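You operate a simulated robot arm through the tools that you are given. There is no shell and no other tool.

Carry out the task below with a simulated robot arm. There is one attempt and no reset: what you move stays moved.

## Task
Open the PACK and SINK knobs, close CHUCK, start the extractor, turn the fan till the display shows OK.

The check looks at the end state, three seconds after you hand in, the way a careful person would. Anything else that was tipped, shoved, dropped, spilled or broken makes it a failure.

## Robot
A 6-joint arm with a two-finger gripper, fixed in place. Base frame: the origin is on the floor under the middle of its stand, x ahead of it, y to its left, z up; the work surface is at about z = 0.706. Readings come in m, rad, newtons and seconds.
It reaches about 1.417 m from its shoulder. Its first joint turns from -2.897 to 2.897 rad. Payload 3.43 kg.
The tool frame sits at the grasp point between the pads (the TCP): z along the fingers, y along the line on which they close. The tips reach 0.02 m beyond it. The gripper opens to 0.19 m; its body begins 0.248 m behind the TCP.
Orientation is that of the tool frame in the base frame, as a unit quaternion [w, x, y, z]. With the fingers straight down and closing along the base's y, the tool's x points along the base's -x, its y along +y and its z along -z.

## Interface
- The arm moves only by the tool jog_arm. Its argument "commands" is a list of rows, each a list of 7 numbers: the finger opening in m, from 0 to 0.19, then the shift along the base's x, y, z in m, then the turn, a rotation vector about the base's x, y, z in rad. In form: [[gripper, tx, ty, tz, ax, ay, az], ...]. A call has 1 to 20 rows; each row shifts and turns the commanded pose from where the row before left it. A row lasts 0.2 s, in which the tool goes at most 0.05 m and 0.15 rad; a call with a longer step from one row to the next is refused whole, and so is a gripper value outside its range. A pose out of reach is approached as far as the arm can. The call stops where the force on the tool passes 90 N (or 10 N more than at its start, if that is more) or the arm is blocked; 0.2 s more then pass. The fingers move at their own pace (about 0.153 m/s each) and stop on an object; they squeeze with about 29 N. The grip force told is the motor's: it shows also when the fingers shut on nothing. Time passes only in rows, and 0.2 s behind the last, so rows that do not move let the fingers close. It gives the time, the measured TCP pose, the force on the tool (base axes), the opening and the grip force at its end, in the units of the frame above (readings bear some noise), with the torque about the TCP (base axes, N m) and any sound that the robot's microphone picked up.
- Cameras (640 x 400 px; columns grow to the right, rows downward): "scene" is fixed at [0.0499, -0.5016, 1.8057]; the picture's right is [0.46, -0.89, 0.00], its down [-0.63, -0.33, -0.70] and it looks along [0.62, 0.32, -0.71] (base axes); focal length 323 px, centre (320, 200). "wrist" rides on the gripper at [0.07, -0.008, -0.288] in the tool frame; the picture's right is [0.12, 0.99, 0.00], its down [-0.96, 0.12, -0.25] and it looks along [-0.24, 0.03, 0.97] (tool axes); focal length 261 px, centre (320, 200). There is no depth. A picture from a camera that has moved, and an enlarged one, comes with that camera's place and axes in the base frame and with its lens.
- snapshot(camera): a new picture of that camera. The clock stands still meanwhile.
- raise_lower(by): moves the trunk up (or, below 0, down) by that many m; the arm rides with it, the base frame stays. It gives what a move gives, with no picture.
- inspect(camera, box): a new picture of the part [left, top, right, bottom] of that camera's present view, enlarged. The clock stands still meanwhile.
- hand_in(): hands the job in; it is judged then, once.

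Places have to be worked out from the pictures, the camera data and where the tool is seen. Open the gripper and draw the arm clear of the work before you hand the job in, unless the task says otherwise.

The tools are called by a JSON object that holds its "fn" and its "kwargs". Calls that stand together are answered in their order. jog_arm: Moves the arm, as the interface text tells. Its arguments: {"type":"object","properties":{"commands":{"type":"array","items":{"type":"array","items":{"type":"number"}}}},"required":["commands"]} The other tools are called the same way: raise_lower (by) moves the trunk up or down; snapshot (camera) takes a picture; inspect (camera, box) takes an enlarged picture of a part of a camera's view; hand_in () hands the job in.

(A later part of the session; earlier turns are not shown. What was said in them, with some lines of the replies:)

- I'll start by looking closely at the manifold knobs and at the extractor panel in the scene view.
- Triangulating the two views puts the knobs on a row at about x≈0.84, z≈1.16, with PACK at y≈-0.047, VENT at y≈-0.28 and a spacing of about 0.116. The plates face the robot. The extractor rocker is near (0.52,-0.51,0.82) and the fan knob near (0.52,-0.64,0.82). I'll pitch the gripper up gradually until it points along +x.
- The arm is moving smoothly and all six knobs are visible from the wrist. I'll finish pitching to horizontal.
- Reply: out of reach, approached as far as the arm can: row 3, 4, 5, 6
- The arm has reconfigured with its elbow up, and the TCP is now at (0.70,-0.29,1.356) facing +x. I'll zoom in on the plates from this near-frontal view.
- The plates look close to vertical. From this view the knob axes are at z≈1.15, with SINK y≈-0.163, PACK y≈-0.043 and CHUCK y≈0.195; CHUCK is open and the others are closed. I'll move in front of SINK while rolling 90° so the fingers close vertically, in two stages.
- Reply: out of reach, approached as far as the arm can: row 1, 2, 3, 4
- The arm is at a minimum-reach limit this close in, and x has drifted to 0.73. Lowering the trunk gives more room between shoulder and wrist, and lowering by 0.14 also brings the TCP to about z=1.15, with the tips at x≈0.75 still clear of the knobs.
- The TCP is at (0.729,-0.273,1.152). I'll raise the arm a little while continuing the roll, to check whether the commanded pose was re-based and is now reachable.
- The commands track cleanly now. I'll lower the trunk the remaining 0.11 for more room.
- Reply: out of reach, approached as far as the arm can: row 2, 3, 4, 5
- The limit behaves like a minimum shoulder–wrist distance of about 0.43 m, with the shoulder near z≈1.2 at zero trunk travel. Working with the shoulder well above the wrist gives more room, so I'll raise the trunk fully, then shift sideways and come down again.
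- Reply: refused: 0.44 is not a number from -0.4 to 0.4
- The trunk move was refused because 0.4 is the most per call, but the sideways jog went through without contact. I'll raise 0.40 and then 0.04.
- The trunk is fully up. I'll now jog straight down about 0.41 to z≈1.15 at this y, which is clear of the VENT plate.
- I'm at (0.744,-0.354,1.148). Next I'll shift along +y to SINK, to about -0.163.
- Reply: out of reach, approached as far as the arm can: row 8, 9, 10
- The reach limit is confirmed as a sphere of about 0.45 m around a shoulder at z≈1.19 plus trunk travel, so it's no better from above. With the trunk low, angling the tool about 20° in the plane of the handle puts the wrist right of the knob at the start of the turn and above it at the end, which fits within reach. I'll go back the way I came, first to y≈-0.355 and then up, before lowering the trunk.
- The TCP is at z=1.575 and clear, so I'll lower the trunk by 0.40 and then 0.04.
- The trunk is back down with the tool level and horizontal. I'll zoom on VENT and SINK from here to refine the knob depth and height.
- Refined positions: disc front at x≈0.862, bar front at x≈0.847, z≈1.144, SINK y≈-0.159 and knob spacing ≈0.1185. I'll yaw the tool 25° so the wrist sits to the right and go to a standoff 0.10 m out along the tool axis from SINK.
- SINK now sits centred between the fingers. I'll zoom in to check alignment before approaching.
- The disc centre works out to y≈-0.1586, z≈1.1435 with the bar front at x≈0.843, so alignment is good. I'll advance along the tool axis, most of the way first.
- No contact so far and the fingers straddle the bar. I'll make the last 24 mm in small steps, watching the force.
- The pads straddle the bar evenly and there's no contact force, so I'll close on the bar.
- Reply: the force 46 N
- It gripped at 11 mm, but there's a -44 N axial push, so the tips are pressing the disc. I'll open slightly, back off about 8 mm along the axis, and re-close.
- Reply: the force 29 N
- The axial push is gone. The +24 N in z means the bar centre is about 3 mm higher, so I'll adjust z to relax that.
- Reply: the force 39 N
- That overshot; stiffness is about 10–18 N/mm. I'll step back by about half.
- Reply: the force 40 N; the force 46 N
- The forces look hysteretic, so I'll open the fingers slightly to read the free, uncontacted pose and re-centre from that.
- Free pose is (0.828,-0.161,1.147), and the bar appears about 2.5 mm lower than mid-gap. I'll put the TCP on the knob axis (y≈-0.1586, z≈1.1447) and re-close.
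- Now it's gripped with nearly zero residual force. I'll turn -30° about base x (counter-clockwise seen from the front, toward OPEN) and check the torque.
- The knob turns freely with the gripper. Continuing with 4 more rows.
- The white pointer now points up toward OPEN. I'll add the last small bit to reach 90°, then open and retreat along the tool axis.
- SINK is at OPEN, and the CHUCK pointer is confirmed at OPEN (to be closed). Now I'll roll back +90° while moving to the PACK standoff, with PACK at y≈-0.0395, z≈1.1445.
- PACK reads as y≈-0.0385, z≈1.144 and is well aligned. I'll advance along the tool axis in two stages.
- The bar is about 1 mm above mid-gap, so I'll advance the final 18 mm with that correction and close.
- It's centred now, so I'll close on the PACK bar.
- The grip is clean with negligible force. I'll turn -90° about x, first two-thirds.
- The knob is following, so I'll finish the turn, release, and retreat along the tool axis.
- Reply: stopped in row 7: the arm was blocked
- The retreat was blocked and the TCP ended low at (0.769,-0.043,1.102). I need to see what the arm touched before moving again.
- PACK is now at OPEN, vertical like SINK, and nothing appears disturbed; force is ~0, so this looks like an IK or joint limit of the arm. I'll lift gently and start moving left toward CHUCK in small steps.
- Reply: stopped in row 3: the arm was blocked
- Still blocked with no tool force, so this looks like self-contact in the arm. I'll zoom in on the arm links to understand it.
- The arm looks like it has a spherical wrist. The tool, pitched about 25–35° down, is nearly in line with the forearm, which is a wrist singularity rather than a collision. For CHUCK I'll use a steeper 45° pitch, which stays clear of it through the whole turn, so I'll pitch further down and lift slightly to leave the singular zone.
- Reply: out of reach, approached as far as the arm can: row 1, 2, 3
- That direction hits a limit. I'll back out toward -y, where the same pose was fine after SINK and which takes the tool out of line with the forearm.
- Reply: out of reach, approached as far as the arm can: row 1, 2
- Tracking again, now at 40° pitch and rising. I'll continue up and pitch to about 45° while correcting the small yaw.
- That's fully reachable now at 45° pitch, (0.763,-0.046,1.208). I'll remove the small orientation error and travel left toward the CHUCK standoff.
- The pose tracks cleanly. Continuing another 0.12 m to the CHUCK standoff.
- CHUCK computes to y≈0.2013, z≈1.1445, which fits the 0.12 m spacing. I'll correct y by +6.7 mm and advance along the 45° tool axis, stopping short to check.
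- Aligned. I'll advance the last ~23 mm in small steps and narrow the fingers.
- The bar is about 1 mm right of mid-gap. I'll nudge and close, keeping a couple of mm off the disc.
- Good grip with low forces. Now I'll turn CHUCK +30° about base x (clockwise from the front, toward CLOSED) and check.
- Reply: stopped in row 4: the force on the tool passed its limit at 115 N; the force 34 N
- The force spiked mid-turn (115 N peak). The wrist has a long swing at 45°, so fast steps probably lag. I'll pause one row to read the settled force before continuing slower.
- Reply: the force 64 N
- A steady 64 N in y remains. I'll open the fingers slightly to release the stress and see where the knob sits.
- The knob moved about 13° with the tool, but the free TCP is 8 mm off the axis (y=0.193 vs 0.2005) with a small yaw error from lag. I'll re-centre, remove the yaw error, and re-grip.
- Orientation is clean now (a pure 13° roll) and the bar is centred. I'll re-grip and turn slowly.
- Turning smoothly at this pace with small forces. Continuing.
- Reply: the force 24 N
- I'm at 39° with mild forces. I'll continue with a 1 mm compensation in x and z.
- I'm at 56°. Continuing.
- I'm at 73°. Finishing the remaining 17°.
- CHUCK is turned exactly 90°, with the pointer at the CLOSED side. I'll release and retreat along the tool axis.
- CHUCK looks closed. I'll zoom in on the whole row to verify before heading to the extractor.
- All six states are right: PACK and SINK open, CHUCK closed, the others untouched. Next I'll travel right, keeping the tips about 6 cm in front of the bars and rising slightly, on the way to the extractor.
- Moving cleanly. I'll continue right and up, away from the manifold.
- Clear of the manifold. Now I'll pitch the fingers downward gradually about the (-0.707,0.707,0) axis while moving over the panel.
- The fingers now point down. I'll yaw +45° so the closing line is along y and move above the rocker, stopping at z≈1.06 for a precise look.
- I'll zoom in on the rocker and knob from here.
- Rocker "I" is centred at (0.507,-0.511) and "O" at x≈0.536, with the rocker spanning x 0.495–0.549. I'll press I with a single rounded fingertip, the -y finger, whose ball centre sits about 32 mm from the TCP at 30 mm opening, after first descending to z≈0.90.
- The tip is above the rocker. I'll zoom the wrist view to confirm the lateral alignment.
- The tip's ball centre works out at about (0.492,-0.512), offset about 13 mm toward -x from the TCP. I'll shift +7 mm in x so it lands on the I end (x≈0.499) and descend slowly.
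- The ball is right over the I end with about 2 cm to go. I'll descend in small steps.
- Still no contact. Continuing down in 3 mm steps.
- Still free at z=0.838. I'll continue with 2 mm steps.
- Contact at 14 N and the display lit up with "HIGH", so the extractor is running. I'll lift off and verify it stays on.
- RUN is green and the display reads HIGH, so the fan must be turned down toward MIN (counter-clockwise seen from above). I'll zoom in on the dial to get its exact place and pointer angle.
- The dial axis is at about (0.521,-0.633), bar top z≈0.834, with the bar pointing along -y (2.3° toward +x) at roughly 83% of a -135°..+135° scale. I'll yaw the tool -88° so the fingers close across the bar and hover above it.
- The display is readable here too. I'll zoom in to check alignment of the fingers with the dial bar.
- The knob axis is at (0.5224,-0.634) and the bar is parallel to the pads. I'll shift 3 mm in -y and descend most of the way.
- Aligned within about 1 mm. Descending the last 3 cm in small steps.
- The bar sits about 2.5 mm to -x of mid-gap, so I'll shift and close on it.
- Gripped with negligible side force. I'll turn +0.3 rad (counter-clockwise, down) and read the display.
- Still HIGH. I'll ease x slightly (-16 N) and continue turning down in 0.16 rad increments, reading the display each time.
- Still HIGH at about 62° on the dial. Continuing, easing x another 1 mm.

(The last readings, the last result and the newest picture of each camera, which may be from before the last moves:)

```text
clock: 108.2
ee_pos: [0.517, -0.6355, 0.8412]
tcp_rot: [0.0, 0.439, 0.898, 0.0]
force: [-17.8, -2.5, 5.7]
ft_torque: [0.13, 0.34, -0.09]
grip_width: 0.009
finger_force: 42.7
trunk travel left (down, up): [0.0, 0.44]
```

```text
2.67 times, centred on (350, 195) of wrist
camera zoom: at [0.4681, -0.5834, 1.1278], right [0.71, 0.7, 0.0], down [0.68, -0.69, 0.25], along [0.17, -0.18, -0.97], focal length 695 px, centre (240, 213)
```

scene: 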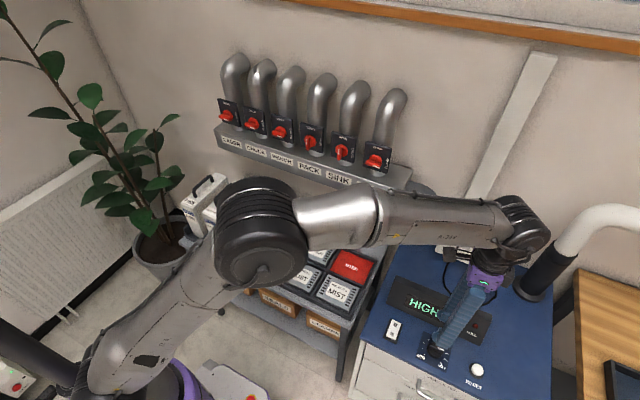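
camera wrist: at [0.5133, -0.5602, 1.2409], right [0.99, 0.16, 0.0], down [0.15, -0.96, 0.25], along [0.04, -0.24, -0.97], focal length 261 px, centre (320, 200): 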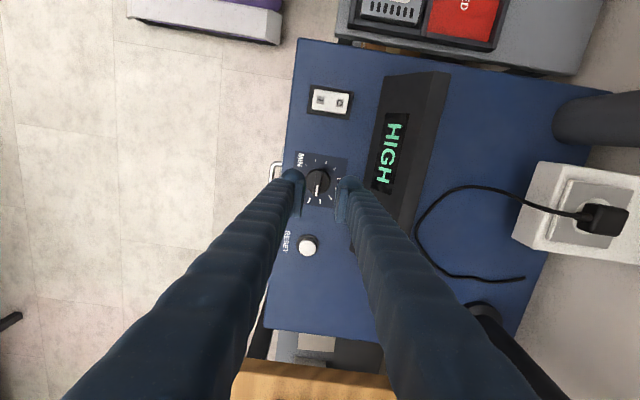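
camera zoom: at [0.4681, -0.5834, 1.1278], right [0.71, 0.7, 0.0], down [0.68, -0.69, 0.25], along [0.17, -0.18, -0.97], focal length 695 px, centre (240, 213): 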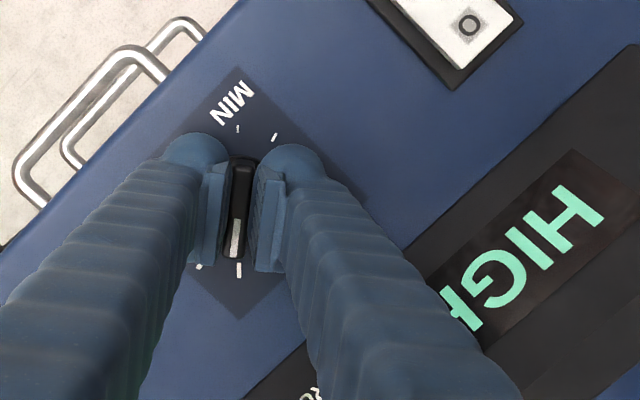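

Still HIGH. Continuing in 0.16 rad increments.

{"fn": "jog_arm", "kwargs": {"commands": [[0.0, -0.001, 0, 0, 0, 0, 0.08], [0.0, 0, 0, 0, 0, 0, 0.08], [0.0, 0, 0, 0, 0, 0, 0]]}}

{"fn": "inspect", "kwargs": {"camera": "scene", "box": [370, 260, 510, 360]}}

```text
clock: 109.0
ee_pos: [0.5155, -0.6362, 0.8402]
tcp_rot: [0.001, 0.367, 0.93, -0.001]
force: [-20.2, -12.3, 8.2]
ft_torque: [-0.14, 0.34, -0.13]
grip_width: 0.0089
finger_force: 42.5
trunk travel left (down, up): [0.0, 0.44]
```

```text
4.00 times, centred on (440, 310) of scene
camera zoom: at [0.0499, -0.5016, 1.8057], right [0.46, -0.89, 0.0], down [-0.63, -0.33, -0.7], along [0.62, 0.32, -0.71], focal length 1293 px, centre (-160, -240)
```

zoom: 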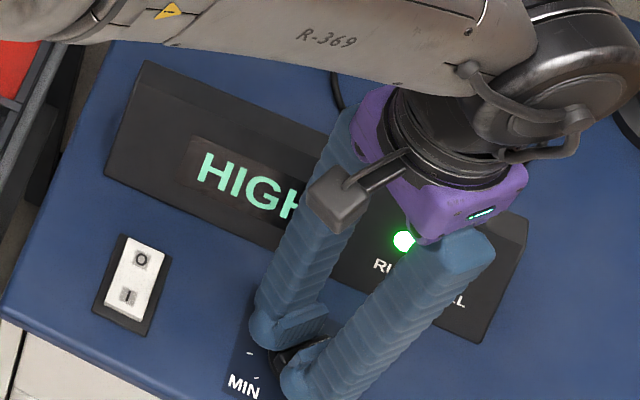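

Still HIGH. The residual (-20,-12) N shows the grip centre is a few mm off the dial axis, so I'll shift the command to follow the natural arc while continuing to turn.

{"fn": "jog_arm", "kwargs": {"commands": [[0.0, -0.001, -0.001, 0, 0, 0, 0.08], [0.0, -0.001, -0.0008, 0, 0, 0, 0.08], [0.0, 0, 0, 0, 0, 0, 0]]}}

{"fn": "inspect", "kwargs": {"camera": "scene", "box": [370, 260, 510, 360]}}

```text
clock: 109.8
ee_pos: [0.5147, -0.6354, 0.8412]
tcp_rot: [0.001, 0.292, 0.956, 0.0]
force: [-10.0, -12.8, 9.4]
ft_torque: [-0.29, 0.03, -0.09]
grip_width: 0.0087
finger_force: 42.2
trunk travel left (down, up): [0.0, 0.44]
```

```text
4.00 times, centred on (440, 310) of scene
camera zoom: at [0.0499, -0.5016, 1.8057], right [0.46, -0.89, 0.0], down [-0.63, -0.33, -0.7], along [0.62, 0.32, -0.71], focal length 1293 px, centre (-160, -240)
```

zoom: 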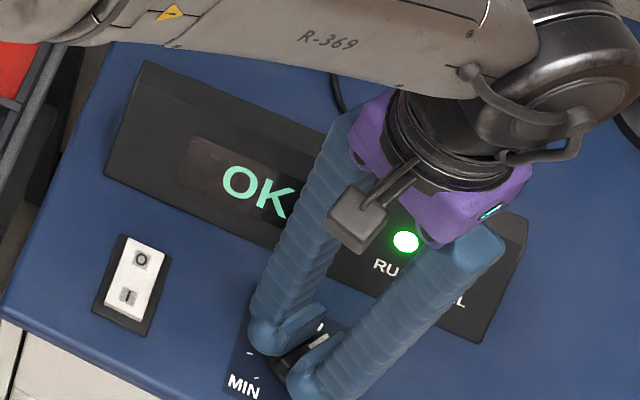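

The display reads OK. I'll turn just a little further, 0.05 rad, so it isn't right on the edge, and confirm it still says OK.

{"fn": "jog_arm", "kwargs": {"commands": [[0.0, -0.0005, -0.001, 0, 0, 0, 0.05], [0.0, 0, 0, 0, 0, 0, 0], [0.0, 0, 0, 0, 0, 0, 0]]}}

{"fn": "inspect", "kwargs": {"camera": "scene", "box": [370, 260, 510, 360]}}

```text
clock: 110.6
ee_pos: [0.515, -0.637, 0.8405]
tcp_rot: [0.002, 0.267, 0.964, 0.0]
force: [-3.5, -9.3, 14.9]
ft_torque: [-0.16, -0.01, -0.05]
grip_width: 0.0087
finger_force: 43.0
trunk travel left (down, up): [0.0, 0.44]
```

```text
4.00 times, centred on (440, 310) of scene
camera zoom: at [0.0499, -0.5016, 1.8057], right [0.46, -0.89, 0.0], down [-0.63, -0.33, -0.7], along [0.62, 0.32, -0.71], focal length 1293 px, centre (-160, -240)
```

zoom: 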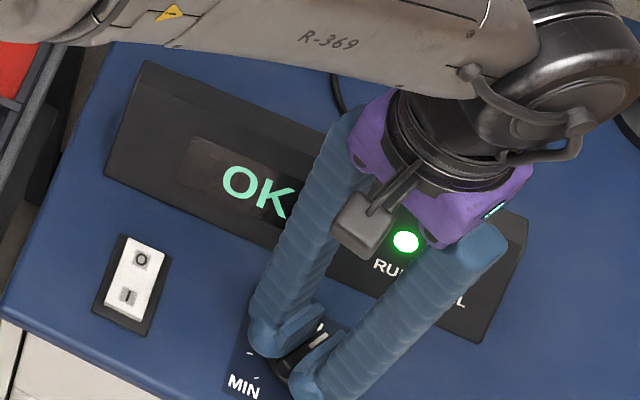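

Still OK with the pointer inside the band. I'll open the fingers and lift straight up.

{"fn": "jog_arm", "kwargs": {"commands": [[0.035, 0, 0, 0, 0, 0, 0], [0.035, 0, 0, 0, 0, 0, 0], [0.035, 0, 0, 0.008, 0, 0, 0], [0.035, 0, 0, 0.015, 0, 0, 0], [0.035, 0, 0, 0.025, 0, 0, 0], [0.035, 0, 0, 0.03, 0, 0, 0], [0.035, 0, 0, 0.03, 0, 0, 0], [0.035, 0, 0, 0.03, 0, 0, 0]]}}

{"fn": "inspect", "kwargs": {"camera": "scene", "box": [370, 260, 510, 370]}}

{"fn": "snapshot", "kwargs": {"camera": "wrist"}}

```text
clock: 112.4
ee_pos: [0.5132, -0.6389, 0.9795]
tcp_rot: [0.0, 0.268, 0.963, 0.0]
force: [-0.7, 0.0, 0.3]
ft_torque: [0.04, 0.0, -0.02]
grip_width: 0.0352
finger_force: 0.1
trunk travel left (down, up): [0.0, 0.44]
```

```text
3.64 times, centred on (440, 315) of scene
camera zoom: at [0.0499, -0.5016, 1.8057], right [0.46, -0.89, 0.0], down [-0.63, -0.33, -0.7], along [0.62, 0.32, -0.71], focal length 1176 px, centre (-116, -218)
```

zoom: 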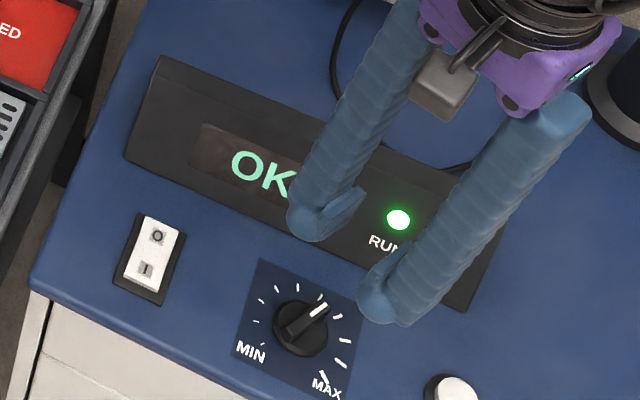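

```text
taken
camera wrist: at [0.4505, -0.6085, 1.2665], right [0.41, 0.91, 0.0], down [0.88, -0.4, 0.25], along [0.22, -0.1, -0.97], focal length 261 px, centre (320, 200)
```

wrist: 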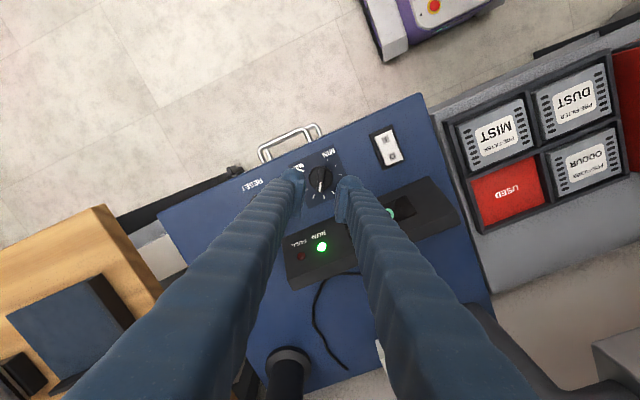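

The display shows OK with RUN green and FULL unlit. I'll raise the arm well clear and open the gripper.

{"fn": "jog_arm", "kwargs": {"commands": [[0.06, 0, 0.005, 0.03, 0, 0, 0], [0.08, 0, 0.005, 0.03, 0, 0, 0], [0.1, 0, 0.005, 0.03, 0, 0, 0], [0.12, 0, 0.005, 0.03, 0, 0, 0], [0.12, 0, 0.005, 0.03, 0, 0, 0], [0.12, 0, 0.005, 0.03, 0, 0, 0], [0.12, 0, 0.005, 0.03, 0, 0, 0], [0.12, 0, 0.005, 0.03, 0, 0, 0], [0.12, 0, 0.005, 0.03, 0, 0, 0], [0.12, 0, 0.005, 0.03, 0, 0, 0]]}}

{"fn": "snapshot", "kwargs": {"camera": "scene"}}

{"fn": "snapshot", "kwargs": {"camera": "wrist"}}

```text
clock: 114.6
ee_pos: [0.5069, -0.5768, 1.2649]
tcp_rot: [0.002, 0.269, 0.963, -0.003]
force: [0.0, -0.9, -1.1]
ft_torque: [0.09, 0.05, -0.02]
grip_width: 0.1201
finger_force: 0.1
out of reach, approached as far as the arm can: row 10
trunk travel left (down, up): [0.0, 0.44]
```

```text
taken
```

scene: 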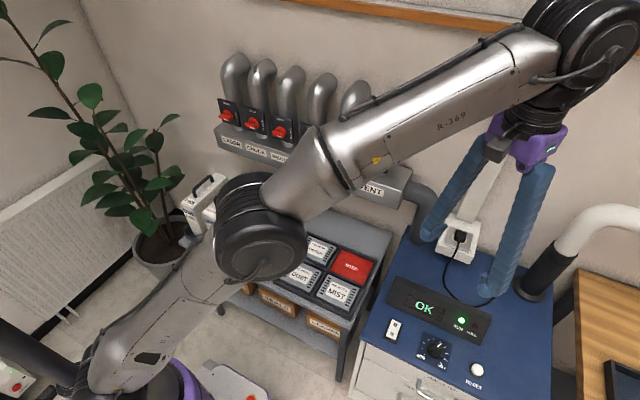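

```text
taken
camera wrist: at [0.442, -0.5446, 1.5505], right [0.41, 0.91, 0.0], down [0.88, -0.4, 0.25], along [0.23, -0.11, -0.97], focal length 261 px, centre (320, 200)
```

wrist: 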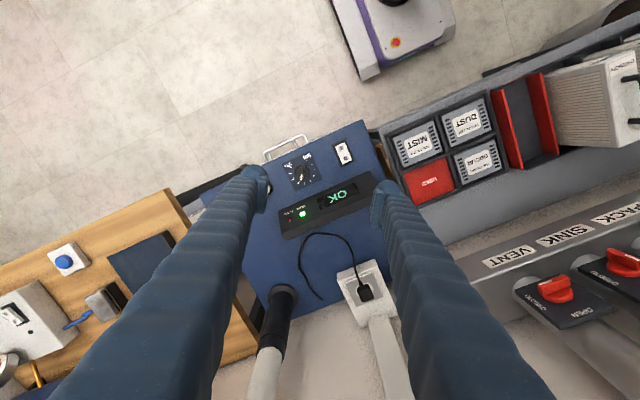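

Arm clear, display OK, RUN green. One last check of the knobs and shelf items before handing in.

{"fn": "inspect", "kwargs": {"camera": "wrist", "box": [470, 170, 640, 330]}}

{"fn": "inspect", "kwargs": {"camera": "scene", "box": [170, 70, 330, 200]}}

{"fn": "inspect", "kwargs": {"camera": "scene", "box": [350, 260, 510, 390]}}

```text
2.50 times, centred on (555, 250) of wrist
camera zoom: at [0.442, -0.5446, 1.5505], right [0.41, 0.91, 0.0], down [0.88, -0.4, 0.25], along [0.23, -0.11, -0.97], focal length 652 px, centre (-268, 75)
```

zoom: 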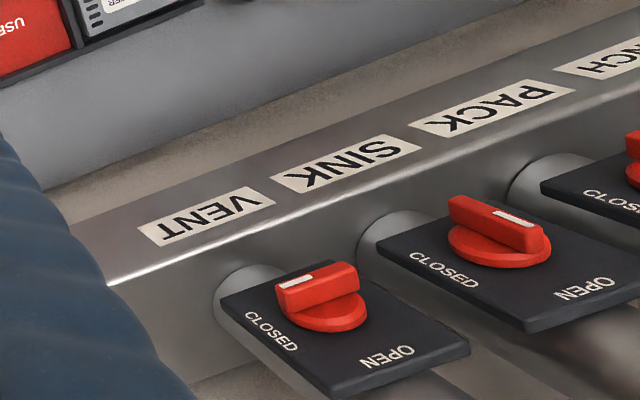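

```text
3.08 times, centred on (250, 135) of scene
camera zoom: at [0.0499, -0.5016, 1.8057], right [0.46, -0.89, 0.0], down [-0.63, -0.33, -0.7], along [0.62, 0.32, -0.71], focal length 995 px, centre (535, 400)
```

zoom: 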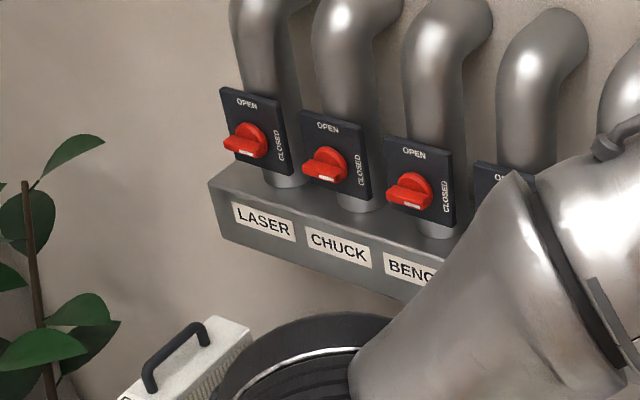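

```text
3.08 times, centred on (430, 325) of scene
camera zoom: at [0.0499, -0.5016, 1.8057], right [0.46, -0.89, 0.0], down [-0.63, -0.33, -0.7], along [0.62, 0.32, -0.71], focal length 995 px, centre (-18, -185)
```

zoom: 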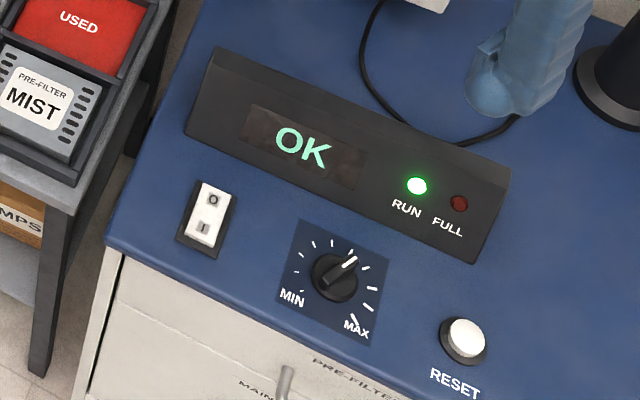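

All checks pass: PACK and SINK open, CHUCK closed, LASER, BENCH and VENT still closed, extractor running, display OK and the arm clear with its gripper open. Handing in.

{"fn": "hand_in", "kwargs": {}}

```text
The job is handed in.
```

I finished the job and handed it in. These are the states I saw in the last pictures before handing in:

- **Knobs:** PACK and SINK are open and CHUCK is closed. LASER, BENCH and VENT are still closed, as they were.
- **Extractor:** it is switched on, with the RUN light green and the FULL light off.
- **Fan:** I turned it down until the display changed from HIGH to OK, then slightly further so it isn't right at the edge. It still read OK after I let go and moved away.

Two moves did not go smoothly:

- **CHUCK:** the force on the tool reached 115 N partway through the first turn and that move stopped. I re-gripped the knob and turned it slowly the rest of the way.
- **PACK:** backing away from this knob, the arm was blocked with no force on the tool. That looked like a limit of the arm itself, not contact.

I saw nothing tipped or moved. The arm hid most of the filters in the last scene picture, so I didn't get a full final look at them. The arm is clear of the work and the gripper is open.
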